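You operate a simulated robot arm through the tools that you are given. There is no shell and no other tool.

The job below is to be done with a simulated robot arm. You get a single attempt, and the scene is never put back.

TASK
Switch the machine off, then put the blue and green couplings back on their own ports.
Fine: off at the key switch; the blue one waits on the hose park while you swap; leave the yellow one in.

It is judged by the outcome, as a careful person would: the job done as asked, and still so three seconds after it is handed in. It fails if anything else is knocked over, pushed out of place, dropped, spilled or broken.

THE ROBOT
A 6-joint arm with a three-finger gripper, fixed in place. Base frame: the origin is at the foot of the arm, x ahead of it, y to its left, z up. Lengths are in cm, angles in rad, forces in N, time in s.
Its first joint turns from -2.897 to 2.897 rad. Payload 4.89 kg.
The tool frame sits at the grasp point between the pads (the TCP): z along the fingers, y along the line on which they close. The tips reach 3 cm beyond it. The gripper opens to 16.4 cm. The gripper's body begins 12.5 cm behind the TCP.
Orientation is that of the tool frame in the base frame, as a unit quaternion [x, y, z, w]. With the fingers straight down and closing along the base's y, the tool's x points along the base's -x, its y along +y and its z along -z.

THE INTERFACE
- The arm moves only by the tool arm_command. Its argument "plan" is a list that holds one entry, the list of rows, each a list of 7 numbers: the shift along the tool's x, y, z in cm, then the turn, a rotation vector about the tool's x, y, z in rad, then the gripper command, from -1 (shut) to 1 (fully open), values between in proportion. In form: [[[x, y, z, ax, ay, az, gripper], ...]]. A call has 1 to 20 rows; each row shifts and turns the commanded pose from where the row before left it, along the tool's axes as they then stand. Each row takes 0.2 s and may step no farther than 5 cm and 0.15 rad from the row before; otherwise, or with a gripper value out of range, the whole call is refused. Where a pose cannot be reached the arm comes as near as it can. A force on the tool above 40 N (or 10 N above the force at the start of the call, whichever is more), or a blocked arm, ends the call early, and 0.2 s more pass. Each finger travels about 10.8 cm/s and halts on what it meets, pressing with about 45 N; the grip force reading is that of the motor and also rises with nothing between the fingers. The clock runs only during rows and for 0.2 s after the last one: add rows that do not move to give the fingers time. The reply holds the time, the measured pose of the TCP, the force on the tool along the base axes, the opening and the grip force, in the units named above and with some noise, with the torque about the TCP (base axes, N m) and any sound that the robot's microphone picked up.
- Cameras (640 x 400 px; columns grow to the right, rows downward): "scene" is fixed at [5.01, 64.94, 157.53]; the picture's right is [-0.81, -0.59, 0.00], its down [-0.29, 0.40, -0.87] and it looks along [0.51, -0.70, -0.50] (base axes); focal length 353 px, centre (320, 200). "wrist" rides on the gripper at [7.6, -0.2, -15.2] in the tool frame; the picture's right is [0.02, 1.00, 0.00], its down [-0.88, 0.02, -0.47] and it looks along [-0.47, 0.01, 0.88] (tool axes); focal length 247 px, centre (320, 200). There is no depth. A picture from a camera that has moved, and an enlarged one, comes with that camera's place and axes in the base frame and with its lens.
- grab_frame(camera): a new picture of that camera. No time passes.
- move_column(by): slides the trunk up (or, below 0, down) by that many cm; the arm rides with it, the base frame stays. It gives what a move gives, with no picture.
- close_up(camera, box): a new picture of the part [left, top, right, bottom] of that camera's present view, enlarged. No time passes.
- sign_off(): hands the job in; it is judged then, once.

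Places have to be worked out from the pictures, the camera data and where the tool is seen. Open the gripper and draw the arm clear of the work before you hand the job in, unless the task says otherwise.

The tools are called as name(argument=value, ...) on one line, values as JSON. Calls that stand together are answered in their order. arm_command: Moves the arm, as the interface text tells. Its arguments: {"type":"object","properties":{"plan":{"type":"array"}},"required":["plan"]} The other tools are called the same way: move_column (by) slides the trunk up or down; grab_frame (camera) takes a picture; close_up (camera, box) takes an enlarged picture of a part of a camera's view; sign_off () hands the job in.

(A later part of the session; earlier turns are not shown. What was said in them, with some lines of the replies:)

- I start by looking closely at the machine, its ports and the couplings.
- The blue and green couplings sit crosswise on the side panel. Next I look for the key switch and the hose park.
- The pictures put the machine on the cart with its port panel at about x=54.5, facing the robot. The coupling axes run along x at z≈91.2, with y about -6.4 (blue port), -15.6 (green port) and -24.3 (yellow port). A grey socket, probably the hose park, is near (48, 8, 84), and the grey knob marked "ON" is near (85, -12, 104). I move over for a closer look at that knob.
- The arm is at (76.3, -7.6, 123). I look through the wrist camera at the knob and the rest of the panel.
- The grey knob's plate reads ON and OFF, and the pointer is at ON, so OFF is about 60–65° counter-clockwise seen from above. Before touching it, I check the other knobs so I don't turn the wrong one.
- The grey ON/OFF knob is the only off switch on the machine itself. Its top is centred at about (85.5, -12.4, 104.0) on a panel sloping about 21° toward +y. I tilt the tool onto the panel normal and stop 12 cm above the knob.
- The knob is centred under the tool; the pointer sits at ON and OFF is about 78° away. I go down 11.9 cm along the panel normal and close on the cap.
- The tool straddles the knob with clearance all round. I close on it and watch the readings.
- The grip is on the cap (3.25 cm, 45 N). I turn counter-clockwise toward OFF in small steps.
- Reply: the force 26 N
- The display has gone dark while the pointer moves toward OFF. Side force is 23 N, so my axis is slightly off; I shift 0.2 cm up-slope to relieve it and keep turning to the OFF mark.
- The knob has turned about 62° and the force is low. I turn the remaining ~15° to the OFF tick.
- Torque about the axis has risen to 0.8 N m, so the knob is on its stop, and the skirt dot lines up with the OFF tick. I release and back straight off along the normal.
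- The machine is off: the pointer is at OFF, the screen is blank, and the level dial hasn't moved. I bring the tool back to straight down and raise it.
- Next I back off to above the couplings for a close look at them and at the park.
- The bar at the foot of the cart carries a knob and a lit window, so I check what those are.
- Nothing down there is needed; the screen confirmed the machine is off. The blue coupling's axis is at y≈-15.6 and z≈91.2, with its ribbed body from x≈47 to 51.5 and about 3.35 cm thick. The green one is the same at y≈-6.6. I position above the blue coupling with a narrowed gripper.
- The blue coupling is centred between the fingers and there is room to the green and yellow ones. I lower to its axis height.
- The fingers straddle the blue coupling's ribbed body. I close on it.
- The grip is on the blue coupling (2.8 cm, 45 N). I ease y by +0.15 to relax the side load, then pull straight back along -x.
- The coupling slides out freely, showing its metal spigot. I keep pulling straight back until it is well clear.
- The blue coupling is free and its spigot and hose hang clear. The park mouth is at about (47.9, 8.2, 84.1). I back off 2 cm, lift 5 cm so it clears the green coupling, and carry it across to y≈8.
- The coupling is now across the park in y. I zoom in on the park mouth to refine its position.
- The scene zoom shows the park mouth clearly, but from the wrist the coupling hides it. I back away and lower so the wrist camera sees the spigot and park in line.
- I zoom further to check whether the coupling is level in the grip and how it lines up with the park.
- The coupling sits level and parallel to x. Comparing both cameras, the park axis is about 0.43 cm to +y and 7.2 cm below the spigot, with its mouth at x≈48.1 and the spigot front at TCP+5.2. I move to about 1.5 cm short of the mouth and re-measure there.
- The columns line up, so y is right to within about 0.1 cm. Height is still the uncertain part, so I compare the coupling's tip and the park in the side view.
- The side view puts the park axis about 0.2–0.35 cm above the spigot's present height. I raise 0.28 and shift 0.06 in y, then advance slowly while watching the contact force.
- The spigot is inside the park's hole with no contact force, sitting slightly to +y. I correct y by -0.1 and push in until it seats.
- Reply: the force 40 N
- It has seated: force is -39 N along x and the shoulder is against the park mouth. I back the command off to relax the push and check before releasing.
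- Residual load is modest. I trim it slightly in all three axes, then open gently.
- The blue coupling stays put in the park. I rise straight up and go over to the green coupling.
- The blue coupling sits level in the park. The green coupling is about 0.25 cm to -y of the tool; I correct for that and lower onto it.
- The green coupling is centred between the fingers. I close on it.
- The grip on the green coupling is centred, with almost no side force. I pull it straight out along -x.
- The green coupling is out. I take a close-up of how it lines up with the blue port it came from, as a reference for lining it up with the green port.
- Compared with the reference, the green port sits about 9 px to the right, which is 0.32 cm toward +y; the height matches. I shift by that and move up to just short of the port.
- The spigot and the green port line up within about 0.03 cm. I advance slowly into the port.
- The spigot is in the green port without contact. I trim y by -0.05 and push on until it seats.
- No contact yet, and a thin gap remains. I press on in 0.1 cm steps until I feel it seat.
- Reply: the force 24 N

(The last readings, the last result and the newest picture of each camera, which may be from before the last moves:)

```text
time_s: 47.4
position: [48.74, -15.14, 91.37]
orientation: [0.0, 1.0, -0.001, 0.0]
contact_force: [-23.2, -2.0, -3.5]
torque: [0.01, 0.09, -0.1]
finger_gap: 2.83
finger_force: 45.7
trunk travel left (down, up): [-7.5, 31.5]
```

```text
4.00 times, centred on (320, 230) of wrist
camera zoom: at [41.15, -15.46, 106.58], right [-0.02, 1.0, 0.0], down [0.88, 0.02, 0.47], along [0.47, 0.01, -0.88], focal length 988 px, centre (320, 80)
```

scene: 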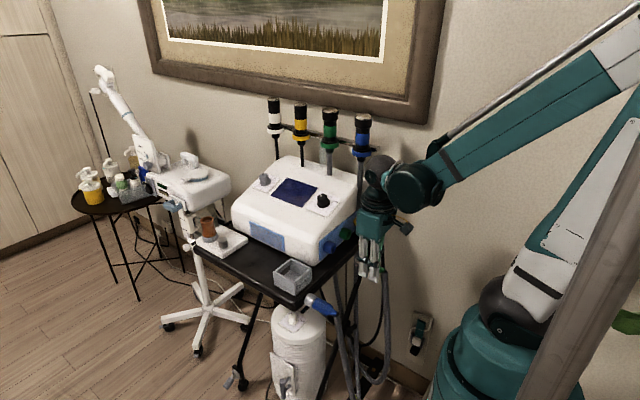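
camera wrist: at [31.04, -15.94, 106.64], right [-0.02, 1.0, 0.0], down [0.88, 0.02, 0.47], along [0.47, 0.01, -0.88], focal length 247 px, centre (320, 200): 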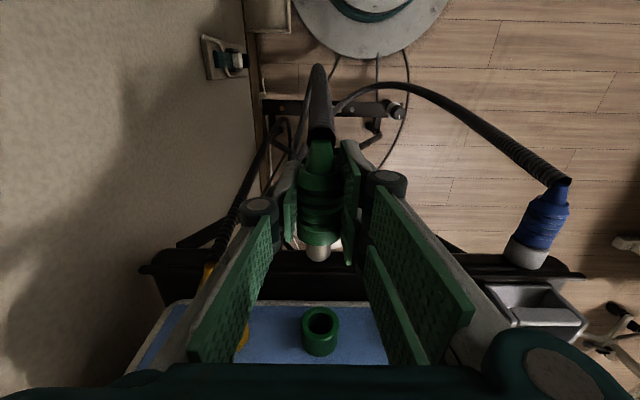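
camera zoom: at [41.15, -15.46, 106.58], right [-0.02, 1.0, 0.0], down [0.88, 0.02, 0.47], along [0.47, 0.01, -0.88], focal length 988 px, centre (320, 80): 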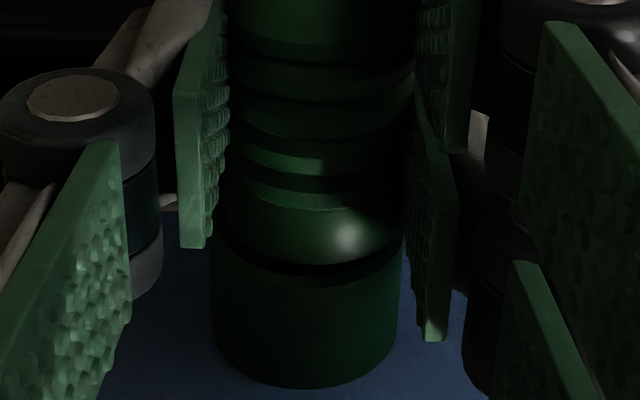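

Contact is at -23 N with the TCP at x≈48.75, the same spot where the coupling sat when seated in its old port. I relax the push and release.

arm_command(plan=[[[0.18, 0, 0, 0, 0, 0, -0.8], [0, 0, 0, 0, 0, 0, -0.55], [0, 0, 0, 0, 0, 0, -0.4], [0, 0, 0, 0, 0, 0, -0.2], [0, 0, 0, 0, 0, 0, -0.2]]])

close_up(camera="wrist", box=[230, 100, 410, 290])

```text
time_s: 48.6
position: [48.85, -15.16, 91.42]
orientation: [0.0, 1.0, -0.001, 0.0]
contact_force: [0.9, -1.3, 0.3]
torque: [0.01, 0.0, 0.02]
finger_gap: 6.55
finger_force: 0.1
trunk travel left (down, up): [-7.5, 31.5]
```

```text
2.11 times, centred on (320, 195) of wrist
camera zoom: at [41.18, -15.45, 106.58], right [-0.02, 1.0, 0.0], down [0.88, 0.02, 0.47], along [0.47, 0.01, -0.88], focal length 520 px, centre (320, 210)
```

zoom: 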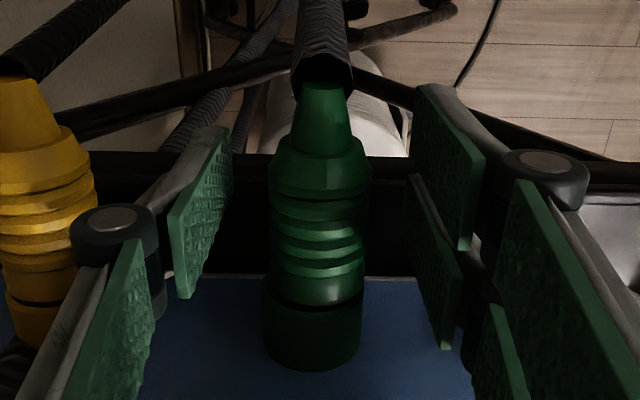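

The green coupling is seated in the green port and holding. I lift straight up and go back to the parked blue coupling.

arm_command(plan=[[[0, 0, -2, 0, 0, 0, -0.2], [0, 0, -4, 0, 0, 0, -0.2], [0, 0, -4, 0, 0, 0, -0.2], [0, 0, -2.6, 0, 0, 0, -0.2], [0.8, 4.72, 0, 0, 0, 0, -0.2], [0.8, 4.72, 0, 0, 0, 0, -0.2], [0.8, 4.72, 0, 0, 0, 0, -0.2], [0.8, 4.72, 0, 0, 0, 0, -0.2], [0.8, 4.72, 0, 0, 0, 0, -0.2], [0, 0, 4, 0, 0, 0, -0.2], [0, 0, 4, 0, 0, 0, -0.2], [0, 0, 0, 0, 0, 0, -0.2]]])

grab_frame(camera="wrist")

close_up(camera="wrist", box=[230, 100, 410, 290])

close_up(camera="scene", box=[280, 200, 400, 330])

```text
time_s: 51.2
position: [44.88, 8.46, 95.73]
orientation: [-0.001, 1.0, 0.0, 0.0]
contact_force: [-0.8, -0.1, 0.0]
torque: [0.0, -0.07, -0.02]
finger_gap: 6.56
finger_force: 0.0
trunk travel left (down, up): [-7.5, 31.5]
```

```text
taken
camera wrist: at [37.24, 8.07, 110.85], right [-0.02, 1.0, 0.0], down [0.88, 0.02, 0.47], along [0.47, 0.01, -0.88], focal length 247 px, centre (320, 200)
```

wrist: 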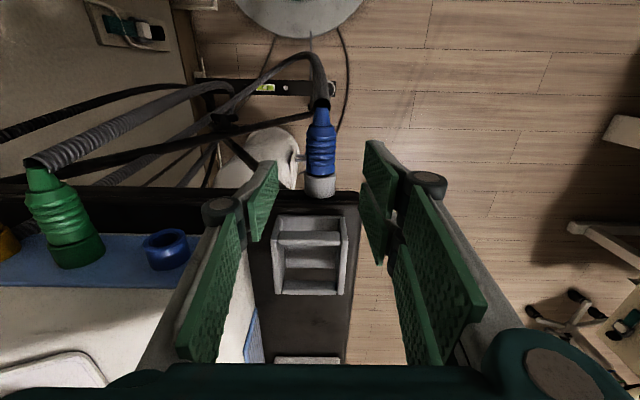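

```text
2.11 times, centred on (320, 195) of wrist
camera zoom: at [37.24, 8.07, 110.85], right [-0.02, 1.0, 0.0], down [0.88, 0.02, 0.47], along [0.47, 0.01, -0.88], focal length 520 px, centre (320, 210)
```

zoom: 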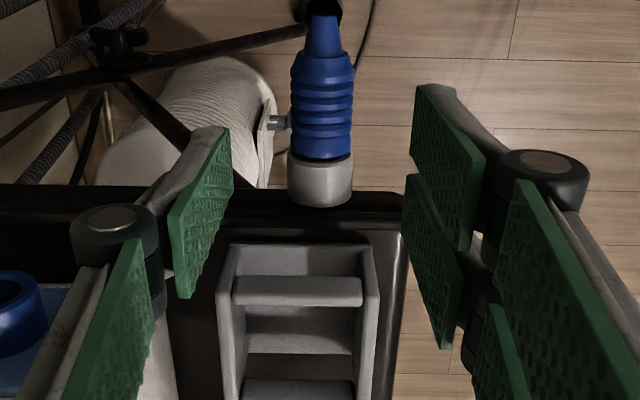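

```text
3.08 times, centred on (340, 265) of scene
camera zoom: at [5.01, 64.94, 157.53], right [-0.81, -0.59, 0.0], down [-0.29, 0.4, -0.87], along [0.51, -0.7, -0.5], focal length 1086 px, centre (258, 0)
```

zoom: 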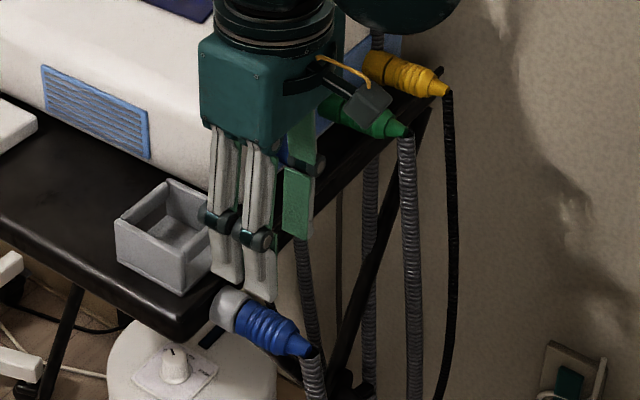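

The blue coupling is still seated and centred under the tool. I lower onto it.

arm_command(plan=[[[0, 0.04, 3, 0, 0, 0, -0.2], [0, 0, 3, 0, 0, 0, -0.2], [0, 0, 3, 0, 0, 0, -0.2], [0, 0, 1.65, 0, 0, 0, -0.2], [0, 0, 1.0, 0, 0, 0, -0.2], [0, 0, 0, 0, 0, 0, -0.2]]])

close_up(camera="wrist", box=[230, 100, 410, 290])

close_up(camera="scene", box=[300, 280, 360, 320])

```text
time_s: 52.6
position: [44.83, 8.44, 84.21]
orientation: [0.0, 1.0, 0.001, 0.001]
contact_force: [-0.4, -0.5, -0.4]
torque: [-0.01, 0.01, -0.01]
finger_gap: 6.59
finger_force: 0.0
trunk travel left (down, up): [-7.5, 31.5]
```

```text
2.11 times, centred on (320, 195) of wrist
camera zoom: at [37.16, 8.15, 99.49], right [-0.02, 1.0, 0.0], down [0.88, 0.02, 0.47], along [0.47, 0.01, -0.88], focal length 520 px, centre (320, 210)
```

zoom: 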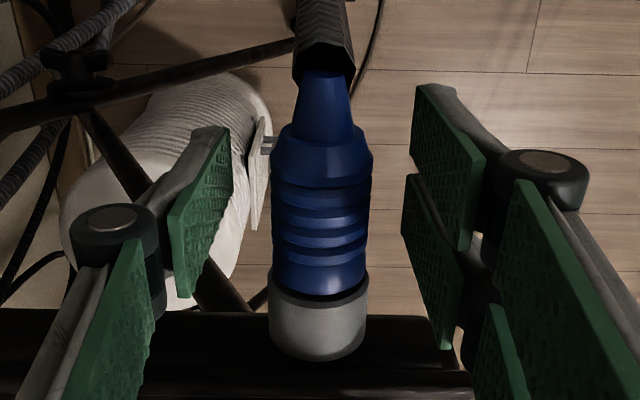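

```text
10.00 times, centred on (330, 300) of scene
camera zoom: at [5.01, 64.94, 157.53], right [-0.81, -0.59, 0.0], down [-0.29, 0.4, -0.87], along [0.51, -0.7, -0.5], focal length 3528 px, centre (220, -800)
```

zoom: 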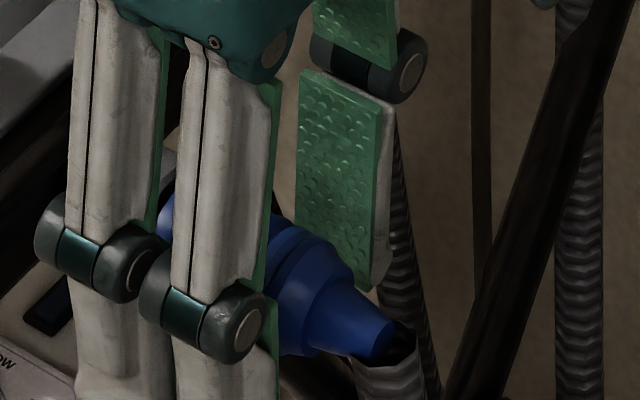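

Compared with the release pose, the tool is about 0.24 cm higher and the coupling has not moved. I lower 0.22 so the grip height matches, then close.

arm_command(plan=[[[0, 0, 0.22, 0, 0, 0, -0.2], [0, 0, 0, 0, 0, 0, -0.5], [0, 0, 0, 0, 0, 0, -0.8], [0, 0, 0, 0, 0, 0, -0.8]]])

close_up(camera="scene", box=[300, 280, 360, 320])

close_up(camera="wrist", box=[280, 180, 360, 280])

```text
time_s: 53.6
position: [44.78, 8.49, 84.05]
orientation: [0.0, 1.0, -0.001, 0.0]
contact_force: [-0.8, 5.4, -0.7]
torque: [0.04, 0.08, 0.03]
finger_gap: 2.83
finger_force: 45.2
trunk travel left (down, up): [-7.5, 31.5]
```

```text
10.00 times, centred on (330, 300) of scene
camera zoom: at [5.01, 64.94, 157.53], right [-0.81, -0.59, 0.0], down [-0.29, 0.4, -0.87], along [0.51, -0.7, -0.5], focal length 3528 px, centre (220, -800)
```

zoom: 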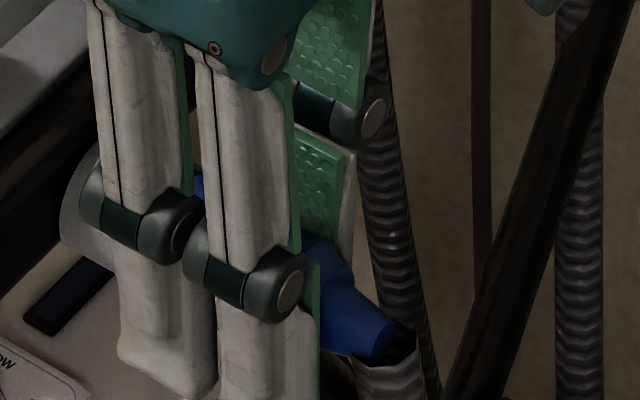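

```text
4.00 times, centred on (320, 230) of wrist
camera zoom: at [37.14, 8.17, 99.32], right [-0.02, 1.0, 0.0], down [0.88, 0.02, 0.47], along [0.47, 0.01, -0.88], focal length 988 px, centre (320, 80)
```

zoom: 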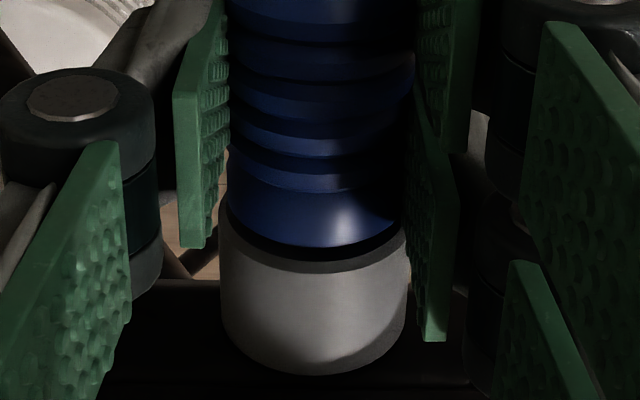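

The blue coupling is gripped at the same place as before. I draw it straight out of the park.

arm_command(plan=[[[0, 0.05, 0, 0, 0, 0, -0.8], [0.3, 0, 0, 0, 0, 0, -0.8], [0.4, 0, 0, 0, 0, 0, -0.8], [0.6, 0, 0, 0, 0, 0, -0.8], [0.8, 0, 0, 0, 0, 0, -0.8], [1.0, 0, 0, 0, 0, 0, -0.8], [1.5, 0, 0, 0, 0, 0, -0.8], [1.5, 0, 0, 0, 0, 0, -0.8], [0, 0, 0, 0, 0, 0, -0.8]]])

grab_frame(camera="wrist")

grab_frame(camera="scene")

```text
time_s: 55.6
position: [38.7, 8.43, 84.08]
orientation: [0.0, 1.0, 0.0, 0.0]
contact_force: [1.0, 0.6, -0.9]
torque: [-0.01, 0.03, 0.03]
finger_gap: 2.84
finger_force: 44.9
trunk travel left (down, up): [-7.5, 31.5]
```

```text
taken
camera wrist: at [31.03, 8.1, 99.28], right [-0.02, 1.0, 0.0], down [0.88, 0.02, 0.47], along [0.47, 0.01, -0.88], focal length 247 px, centre (320, 200)
```

wrist: 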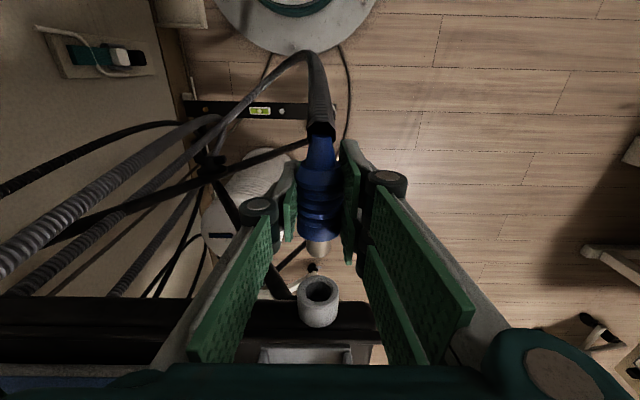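

```text
taken
```

scene: 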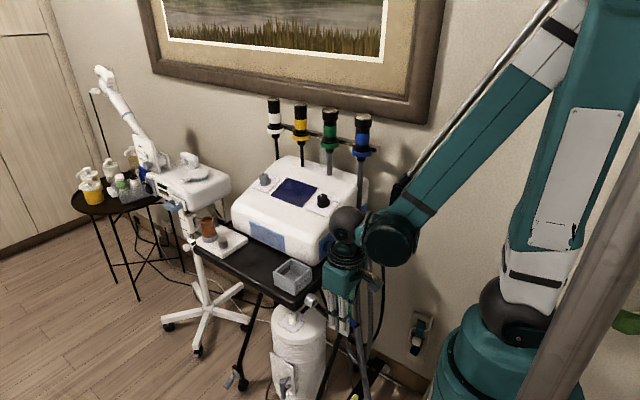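

The blue coupling is clear of the park and nothing else has moved. I raise it to port height and move to the front of the blue port.

arm_command(plan=[[[0, 0, -2.5, 0, 0, 0, -0.8], [0, 0, -2.5, 0, 0, 0, -0.8], [0, 0, -2.3, 0, 0, 0, -0.8], [0, -3, 0, 0, 0, 0, -0.8], [0, -3, 0, 0, 0, 0, -0.8], [0, -3, 0, 0, 0, 0, -0.8], [0, -3, 0, 0, 0, 0, -0.8], [0, -2.87, 0, 0, 0, 0, -0.8], [0, 0, 0, 0, 0, 0, -0.8], [0, 0, 0, 0, 0, 0, -0.8]]])

close_up(camera="wrist", box=[270, 220, 370, 370])

grab_frame(camera="wrist")

close_up(camera="scene", box=[320, 200, 420, 290])

```text
time_s: 57.8
position: [38.71, -6.53, 91.37]
orientation: [0.0, 1.0, 0.0, -0.001]
contact_force: [0.7, -0.2, 0.1]
torque: [-0.02, 0.0, 0.01]
finger_gap: 2.83
finger_force: 45.3
trunk travel left (down, up): [-7.5, 31.5]
```

```text
2.67 times, centred on (320, 295) of wrist
camera zoom: at [31.08, -6.79, 106.52], right [-0.02, 1.0, 0.0], down [0.88, 0.02, 0.47], along [0.47, 0.01, -0.88], focal length 659 px, centre (320, -53)
```

zoom: 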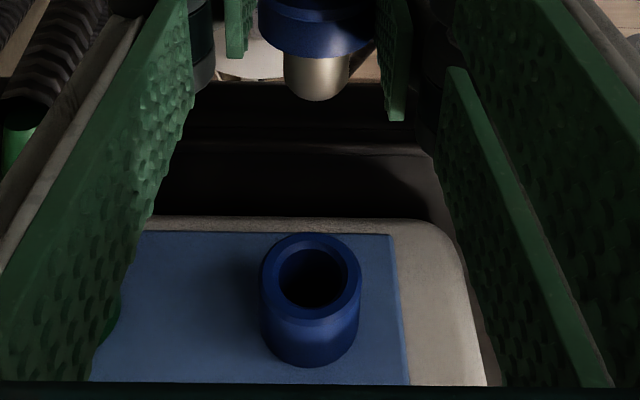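

```text
taken
camera wrist: at [31.08, -6.79, 106.52], right [-0.02, 1.0, 0.0], down [0.88, 0.02, 0.47], along [0.47, 0.01, -0.88], focal length 247 px, centre (320, 200)
```

wrist: 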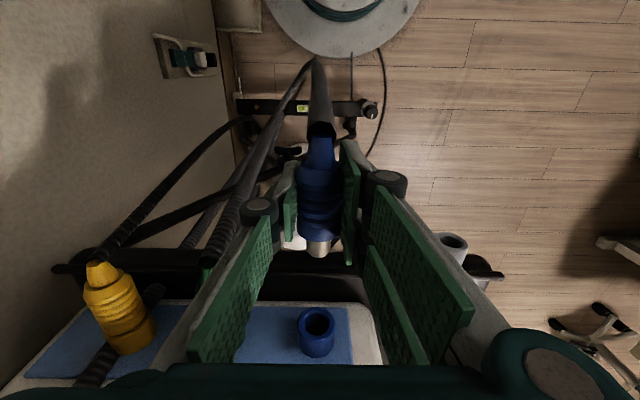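

```text
4.44 times, centred on (370, 245) of scene
camera zoom: at [5.01, 64.94, 157.53], right [-0.81, -0.59, 0.0], down [-0.29, 0.4, -0.87], along [0.51, -0.7, -0.5], focal length 1568 px, centre (98, 0)
```

zoom: 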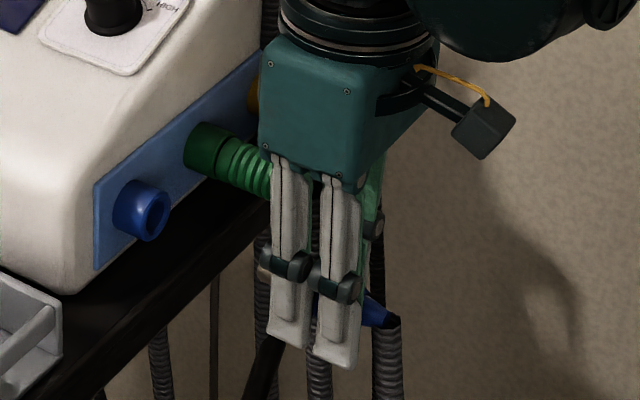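

The port columns match the reference exactly. The blue spigot shows about 9 px further back than the green one did, so it probably slipped back ~0.35 cm in the grip when it seated in the park. I check from the side that this is fore-aft slip rather than a height change.

close_up(camera="scene", box=[370, 255, 400, 280])

close_up(camera="scene", box=[365, 245, 395, 270])

close_up(camera="wrist", box=[280, 120, 360, 220])

close_up(camera="wrist", box=[280, 200, 360, 300])

```text
16.00 times, centred on (385, 268) of scene
camera zoom: at [5.01, 64.94, 157.53], right [-0.81, -0.59, 0.0], down [-0.29, 0.4, -0.87], along [0.51, -0.7, -0.5], focal length 5645 px, centre (-720, -880)
```

zoom: 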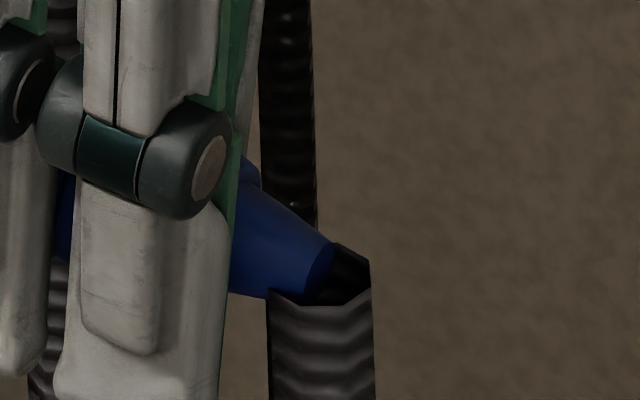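

```text
16.00 times, centred on (380, 258) of scene
camera zoom: at [5.01, 64.94, 157.53], right [-0.81, -0.59, 0.0], down [-0.29, 0.4, -0.87], along [0.51, -0.7, -0.5], focal length 5645 px, centre (-640, -720)
```

zoom: 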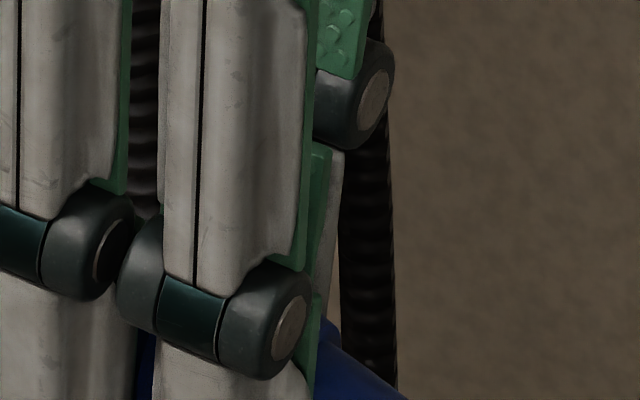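

```text
4.00 times, centred on (320, 170) of wrist
camera zoom: at [31.08, -6.79, 106.52], right [-0.02, 1.0, 0.0], down [0.88, 0.02, 0.47], along [0.47, 0.01, -0.88], focal length 988 px, centre (320, 320)
```

zoom: 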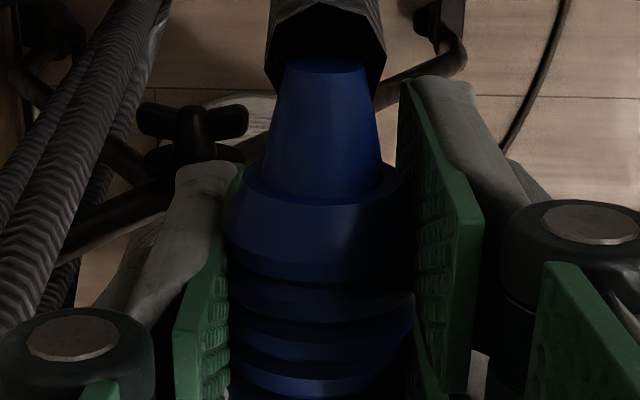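

```text
4.00 times, centred on (320, 250) of wrist
camera zoom: at [31.08, -6.79, 106.52], right [-0.02, 1.0, 0.0], down [0.88, 0.02, 0.47], along [0.47, 0.01, -0.88], focal length 988 px, centre (320, 0)
```

zoom: 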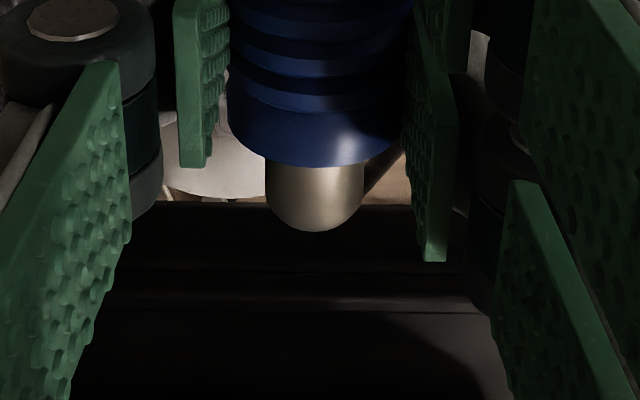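

This is mostly fore-aft slip: about 0.3 cm back, plus perhaps 0.1–0.2 cm lower. I raise 0.1 to compensate and move up to just short of the blue port.

arm_command(plan=[[[0, 0, -0.1, 0, 0, 0, -0.8], [-2, 0, 0, 0, 0, 0, -0.8], [-2, 0, 0, 0, 0, 0, -0.8], [-2, 0, 0, 0, 0, 0, -0.8], [-0.8, 0, 0, 0, 0, 0, -0.8], [0, 0, 0, 0, 0, 0, -0.8]]])

close_up(camera="wrist", box=[280, 200, 360, 300])

close_up(camera="scene", box=[325, 230, 365, 260])

```text
time_s: 59.2
position: [45.48, -6.27, 91.5]
orientation: [0.0, 1.0, 0.0, -0.001]
contact_force: [0.2, -0.6, -0.6]
torque: [0.0, -0.05, 0.01]
finger_gap: 2.83
finger_force: 44.8
trunk travel left (down, up): [-7.5, 31.5]
```

```text
4.00 times, centred on (320, 250) of wrist
camera zoom: at [37.81, -6.79, 106.66], right [-0.02, 1.0, 0.0], down [0.88, 0.02, 0.47], along [0.47, 0.01, -0.88], focal length 988 px, centre (320, 0)
```

zoom: 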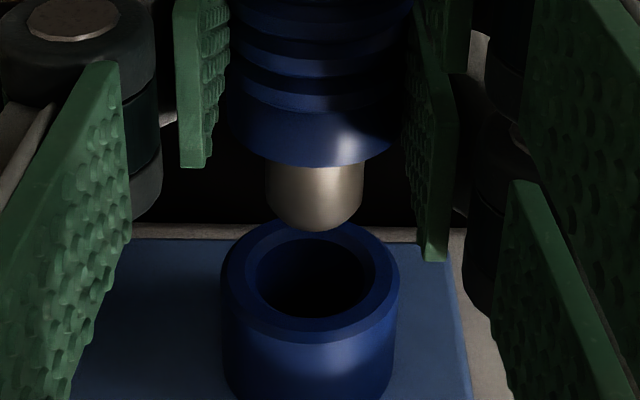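

```text
13.33 times, centred on (345, 245) of scene
camera zoom: at [5.01, 64.94, 157.53], right [-0.81, -0.59, 0.0], down [-0.29, 0.4, -0.87], along [0.51, -0.7, -0.5], focal length 4704 px, centre (-13, -400)
```

zoom: 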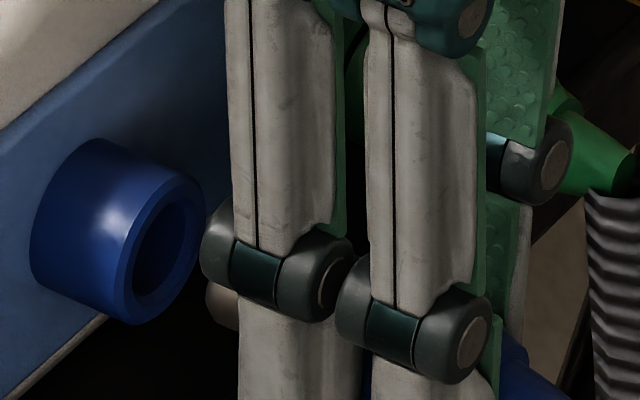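

Laterally it is within 0.06 cm and the side view matches the green one's approach. I trim y by -0.05 and advance slowly into the blue port.

arm_command(plan=[[[-0.2, -0.05, 0, 0, 0, 0, -0.8], [-0.4, 0, 0, 0, 0, 0, -0.8], [-0.4, 0, 0, 0, 0, 0, -0.8], [-0.4, 0, 0, 0, 0, 0, -0.8], [-0.4, 0, 0, 0, 0, 0, -0.8], [-0.4, 0, 0, 0, 0, 0, -0.8], [-0.3, 0, 0, 0, 0, 0, -0.8]]])

close_up(camera="wrist", box=[280, 190, 360, 290])

```text
time_s: 60.8
position: [48.03, -6.4, 91.62]
orientation: [0.0, 1.0, 0.0, 0.0]
contact_force: [-0.3, -0.6, -1.6]
torque: [0.02, -0.03, -0.02]
finger_gap: 2.83
finger_force: 44.9
trunk travel left (down, up): [-7.5, 31.5]
```

```text
4.00 times, centred on (320, 240) of wrist
camera zoom: at [40.36, -6.74, 106.71], right [-0.02, 1.0, 0.0], down [0.88, 0.02, 0.47], along [0.47, 0.01, -0.88], focal length 988 px, centre (320, 40)
```

zoom: 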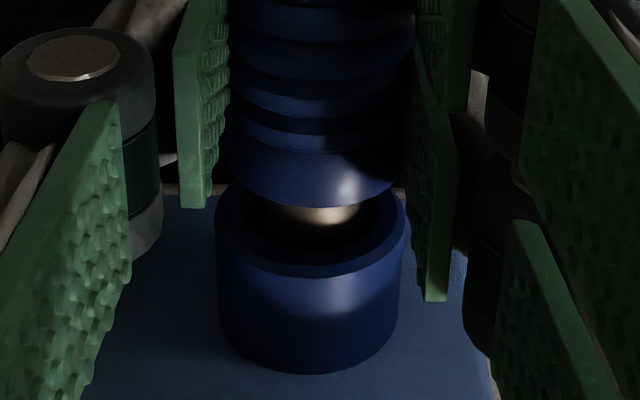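

The spigot is in the blue port with no contact force. I press on gently until it seats.

arm_command(plan=[[[-0.3, -0.03, 0, 0, 0, 0, -0.8], [-0.3, 0, 0, 0, 0, 0, -0.8], [-0.2, 0, 0, 0, 0, 0, -0.8], [-0.1, 0, 0, 0, 0, 0, -0.8], [-0.1, 0, 0, 0, 0, 0, -0.8]]])

close_up(camera="wrist", box=[280, 180, 360, 280])

```text
time_s: 62.0
position: [49.02, -6.4, 91.58]
orientation: [0.0, 1.0, 0.0, 0.0]
contact_force: [-0.3, 0.9, 0.3]
torque: [0.02, -0.01, 0.01]
finger_gap: 2.8
finger_force: 45.0
trunk travel left (down, up): [-7.5, 31.5]
```

```text
4.00 times, centred on (320, 230) of wrist
camera zoom: at [41.36, -6.81, 106.72], right [-0.02, 1.0, 0.0], down [0.88, 0.02, 0.47], along [0.47, 0.01, -0.88], focal length 988 px, centre (320, 80)
```

zoom: 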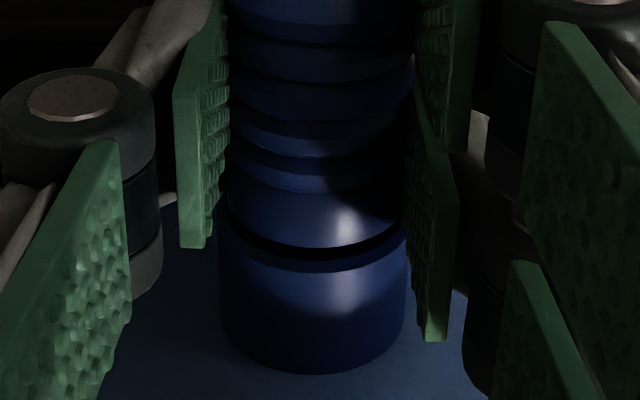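

Nearly home with only a thin gap left; I continue in 0.1 cm steps until contact.

arm_command(plan=[[[-0.1, 0, 0, 0, 0, 0, -0.8], [-0.1, 0, 0, 0, 0, 0, -0.8], [-0.1, 0, 0, 0, 0, 0, -0.8]]])

close_up(camera="wrist", box=[280, 180, 360, 280])

```text
time_s: 62.8
position: [49.09, -6.48, 91.67]
orientation: [0.0, 1.0, 0.0, -0.002]
contact_force: [-32.9, -1.8, -5.7]
torque: [0.03, 0.17, -0.05]
finger_gap: 2.81
finger_force: 44.7
trunk travel left (down, up): [-7.5, 31.5]
```

```text
4.00 times, centred on (320, 230) of wrist
camera zoom: at [41.44, -6.78, 106.75], right [-0.02, 1.0, 0.0], down [0.88, 0.02, 0.47], along [0.47, 0.01, -0.88], focal length 988 px, centre (320, 80)
```

zoom: 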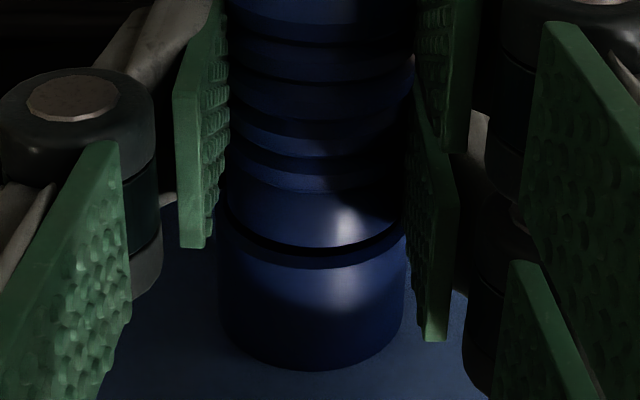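

Seated: -33 N at x≈49.1, exactly where expected allowing for the 0.3 cm slip. I relax the push and open.

arm_command(plan=[[[0.2, 0, 0.04, 0, 0, 0, -0.8], [0.05, 0, 0, 0, 0, 0, -0.8], [0, 0, 0, 0, 0, 0, -0.55], [0, 0, 0, 0, 0, 0, -0.4], [0, 0, 0, 0, 0, 0, -0.2], [0, 0, 0, 0, 0, 0, -0.2]]])

close_up(camera="wrist", box=[230, 100, 410, 290])

```text
time_s: 64.2
position: [49.04, -6.48, 91.53]
orientation: [0.0, 1.0, 0.001, 0.0]
contact_force: [0.8, 0.4, 0.1]
torque: [-0.01, 0.0, -0.01]
finger_gap: 6.57
finger_force: 0.1
trunk travel left (down, up): [-7.5, 31.5]
```

```text
2.11 times, centred on (320, 195) of wrist
camera zoom: at [41.44, -6.81, 106.66], right [-0.02, 1.0, 0.0], down [0.88, 0.02, 0.47], along [0.47, 0.01, -0.88], focal length 520 px, centre (320, 210)
```

zoom: 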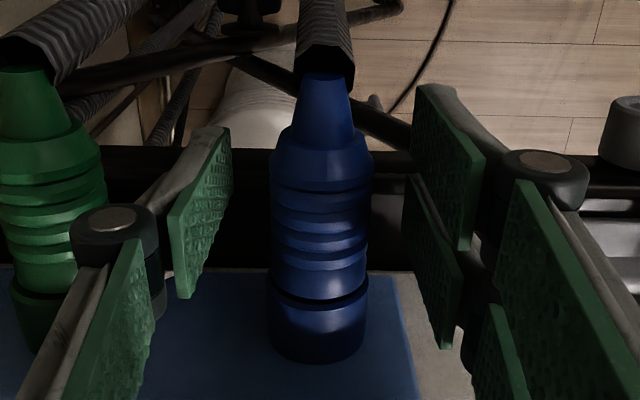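

The blue coupling holds in its own port. I lift straight up and back away toward the robot, clear of the work.

arm_command(plan=[[[0, 0, -2, 0, 0, 0, -0.2], [0, 0, -4, 0, 0, 0, -0.2], [0, 0, -4, 0, 0, 0, -0.2], [0, 0, -4, 0, 0, 0, -0.2], [0, 0, -4, 0, 0, 0, 0.2], [0, 0, -4, 0, 0, 0, 0.2], [3, 0, -3, 0, 0, 0, 0.2], [3, 0, -3, 0, 0, 0, 0.2], [3, 0, 0, 0, 0, 0, 0.2], [3, 0, 0, 0, 0, 0, 0.2], [0, 0, 0, 0, 0, 0, 0.2]]])

grab_frame(camera="wrist")

grab_frame(camera="scene")

close_up(camera="scene", box=[300, 200, 400, 270])

close_up(camera="scene", box=[240, 165, 350, 235])

```text
time_s: 66.6
position: [37.07, -6.45, 119.45]
orientation: [0.001, 1.0, 0.0, 0.0]
contact_force: [0.4, -0.2, -0.2]
torque: [0.0, 0.06, 0.02]
finger_gap: 9.85
finger_force: 0.1
trunk travel left (down, up): [-7.5, 31.5]
```

```text
taken
camera wrist: at [29.44, -6.81, 134.69], right [-0.02, 1.0, 0.0], down [0.88, 0.02, 0.47], along [0.47, 0.01, -0.88], focal length 247 px, centre (320, 200)
```

wrist: 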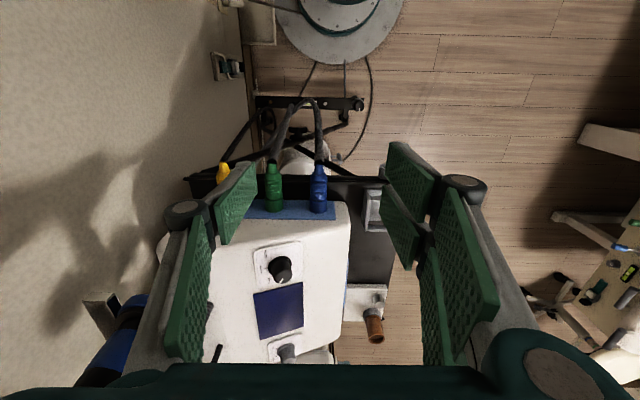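

```text
taken
```

scene: 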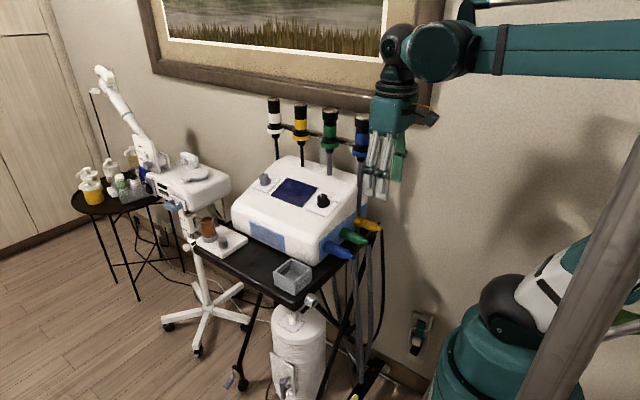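

```text
5.71 times, centred on (350, 235) of scene
camera zoom: at [5.01, 64.94, 157.53], right [-0.81, -0.59, 0.0], down [-0.29, 0.4, -0.87], along [0.51, -0.7, -0.5], focal length 2016 px, centre (149, 0)
```

zoom: 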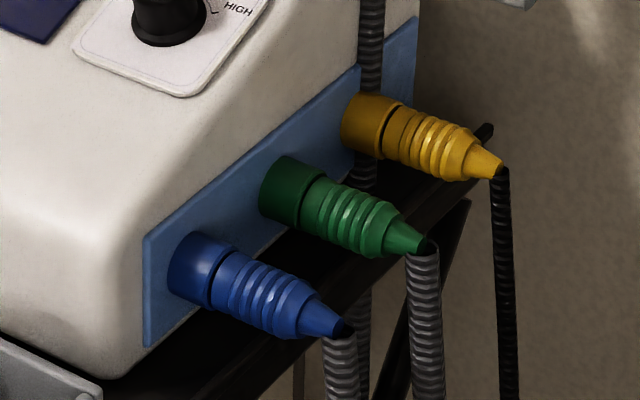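

```text
5.71 times, centred on (295, 200) of scene
camera zoom: at [5.01, 64.94, 157.53], right [-0.81, -0.59, 0.0], down [-0.29, 0.4, -0.87], along [0.51, -0.7, -0.5], focal length 2016 px, centre (463, 200)
```

zoom: 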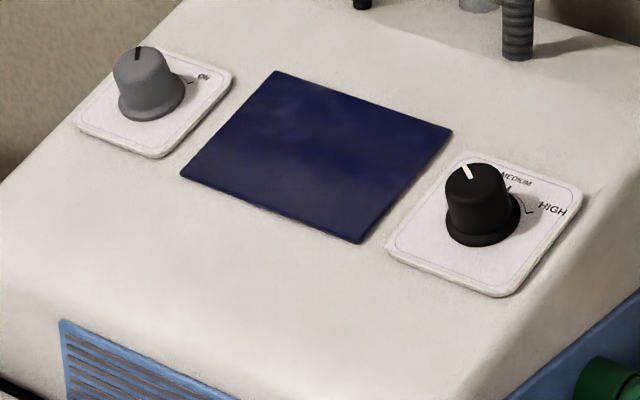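

Both couplings sit on their own-coloured ports, with their tips at the same pixels as when the ports were first occupied. Yellow is untouched, the screen is dark and the key switch is at OFF. I open the gripper fully, back away a bit more and check that everything stays put.

arm_command(plan=[[[2, 1, -2, 0, 0, 0, 0.6], [2, 1, -2, 0, 0, 0, 1.0], [0, 0, 0, 0, 0, 0, 1.0], [0, 0, 0, 0, 0, 0, 1.0], [0, 0, 0, 0, 0, 0, 1.0], [0, 0, 0, 0, 0, 0, 1.0]]])

close_up(camera="scene", box=[220, 160, 400, 340])

close_up(camera="scene", box=[300, 200, 400, 270])

```text
time_s: 68.0
position: [33.04, -4.39, 123.66]
orientation: [0.0, 1.0, 0.001, 0.0]
contact_force: [-0.9, 0.1, -0.2]
torque: [0.0, -0.01, 0.03]
finger_gap: 16.4
finger_force: 0.0
trunk travel left (down, up): [-7.5, 31.5]
```

```text
2.22 times, centred on (310, 250) of scene
camera zoom: at [5.01, 64.94, 157.53], right [-0.81, -0.59, 0.0], down [-0.29, 0.4, -0.87], along [0.51, -0.7, -0.5], focal length 784 px, centre (342, 89)
```

zoom: 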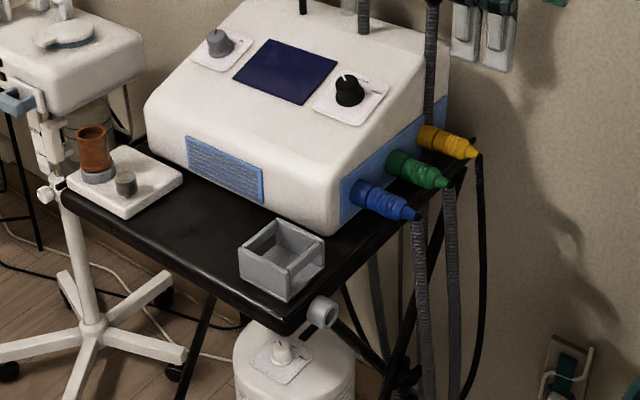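

```text
5.71 times, centred on (350, 235) of scene
camera zoom: at [5.01, 64.94, 157.53], right [-0.81, -0.59, 0.0], down [-0.29, 0.4, -0.87], along [0.51, -0.7, -0.5], focal length 2016 px, centre (149, 0)
```

zoom: 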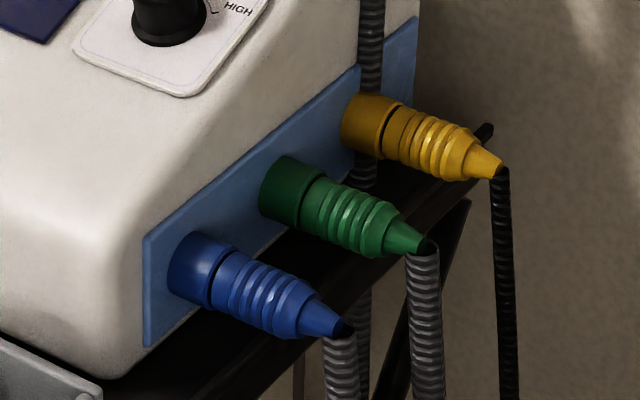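

Nothing has moved: the machine is off, blue is on blue, green is on green, yellow is still in and the park is empty. The gripper is open and the arm is clear, so I hand the job in.

sign_off()

```text
The job is handed in.
```

The machine is off, and the blue and green couplings are back on their own ports. The job is handed in.

- **Switch-off:** I turned the key switch to its OFF stop, and the display went dark. The level dial was not touched.
- **Swap:** The blue coupling waited on the hose park while the green one went onto the green port. I then put the blue one on the blue port. Both pressed home against a clear stop and sit exactly where the couplings sat before.
- **Everything else:** The yellow coupling stayed in, the hose park is empty again, and nothing else looked moved in the last pictures.

The blue coupling slid back about 0.3 cm in the gripper when it seated on the park. I allowed for that when fitting it to its port.
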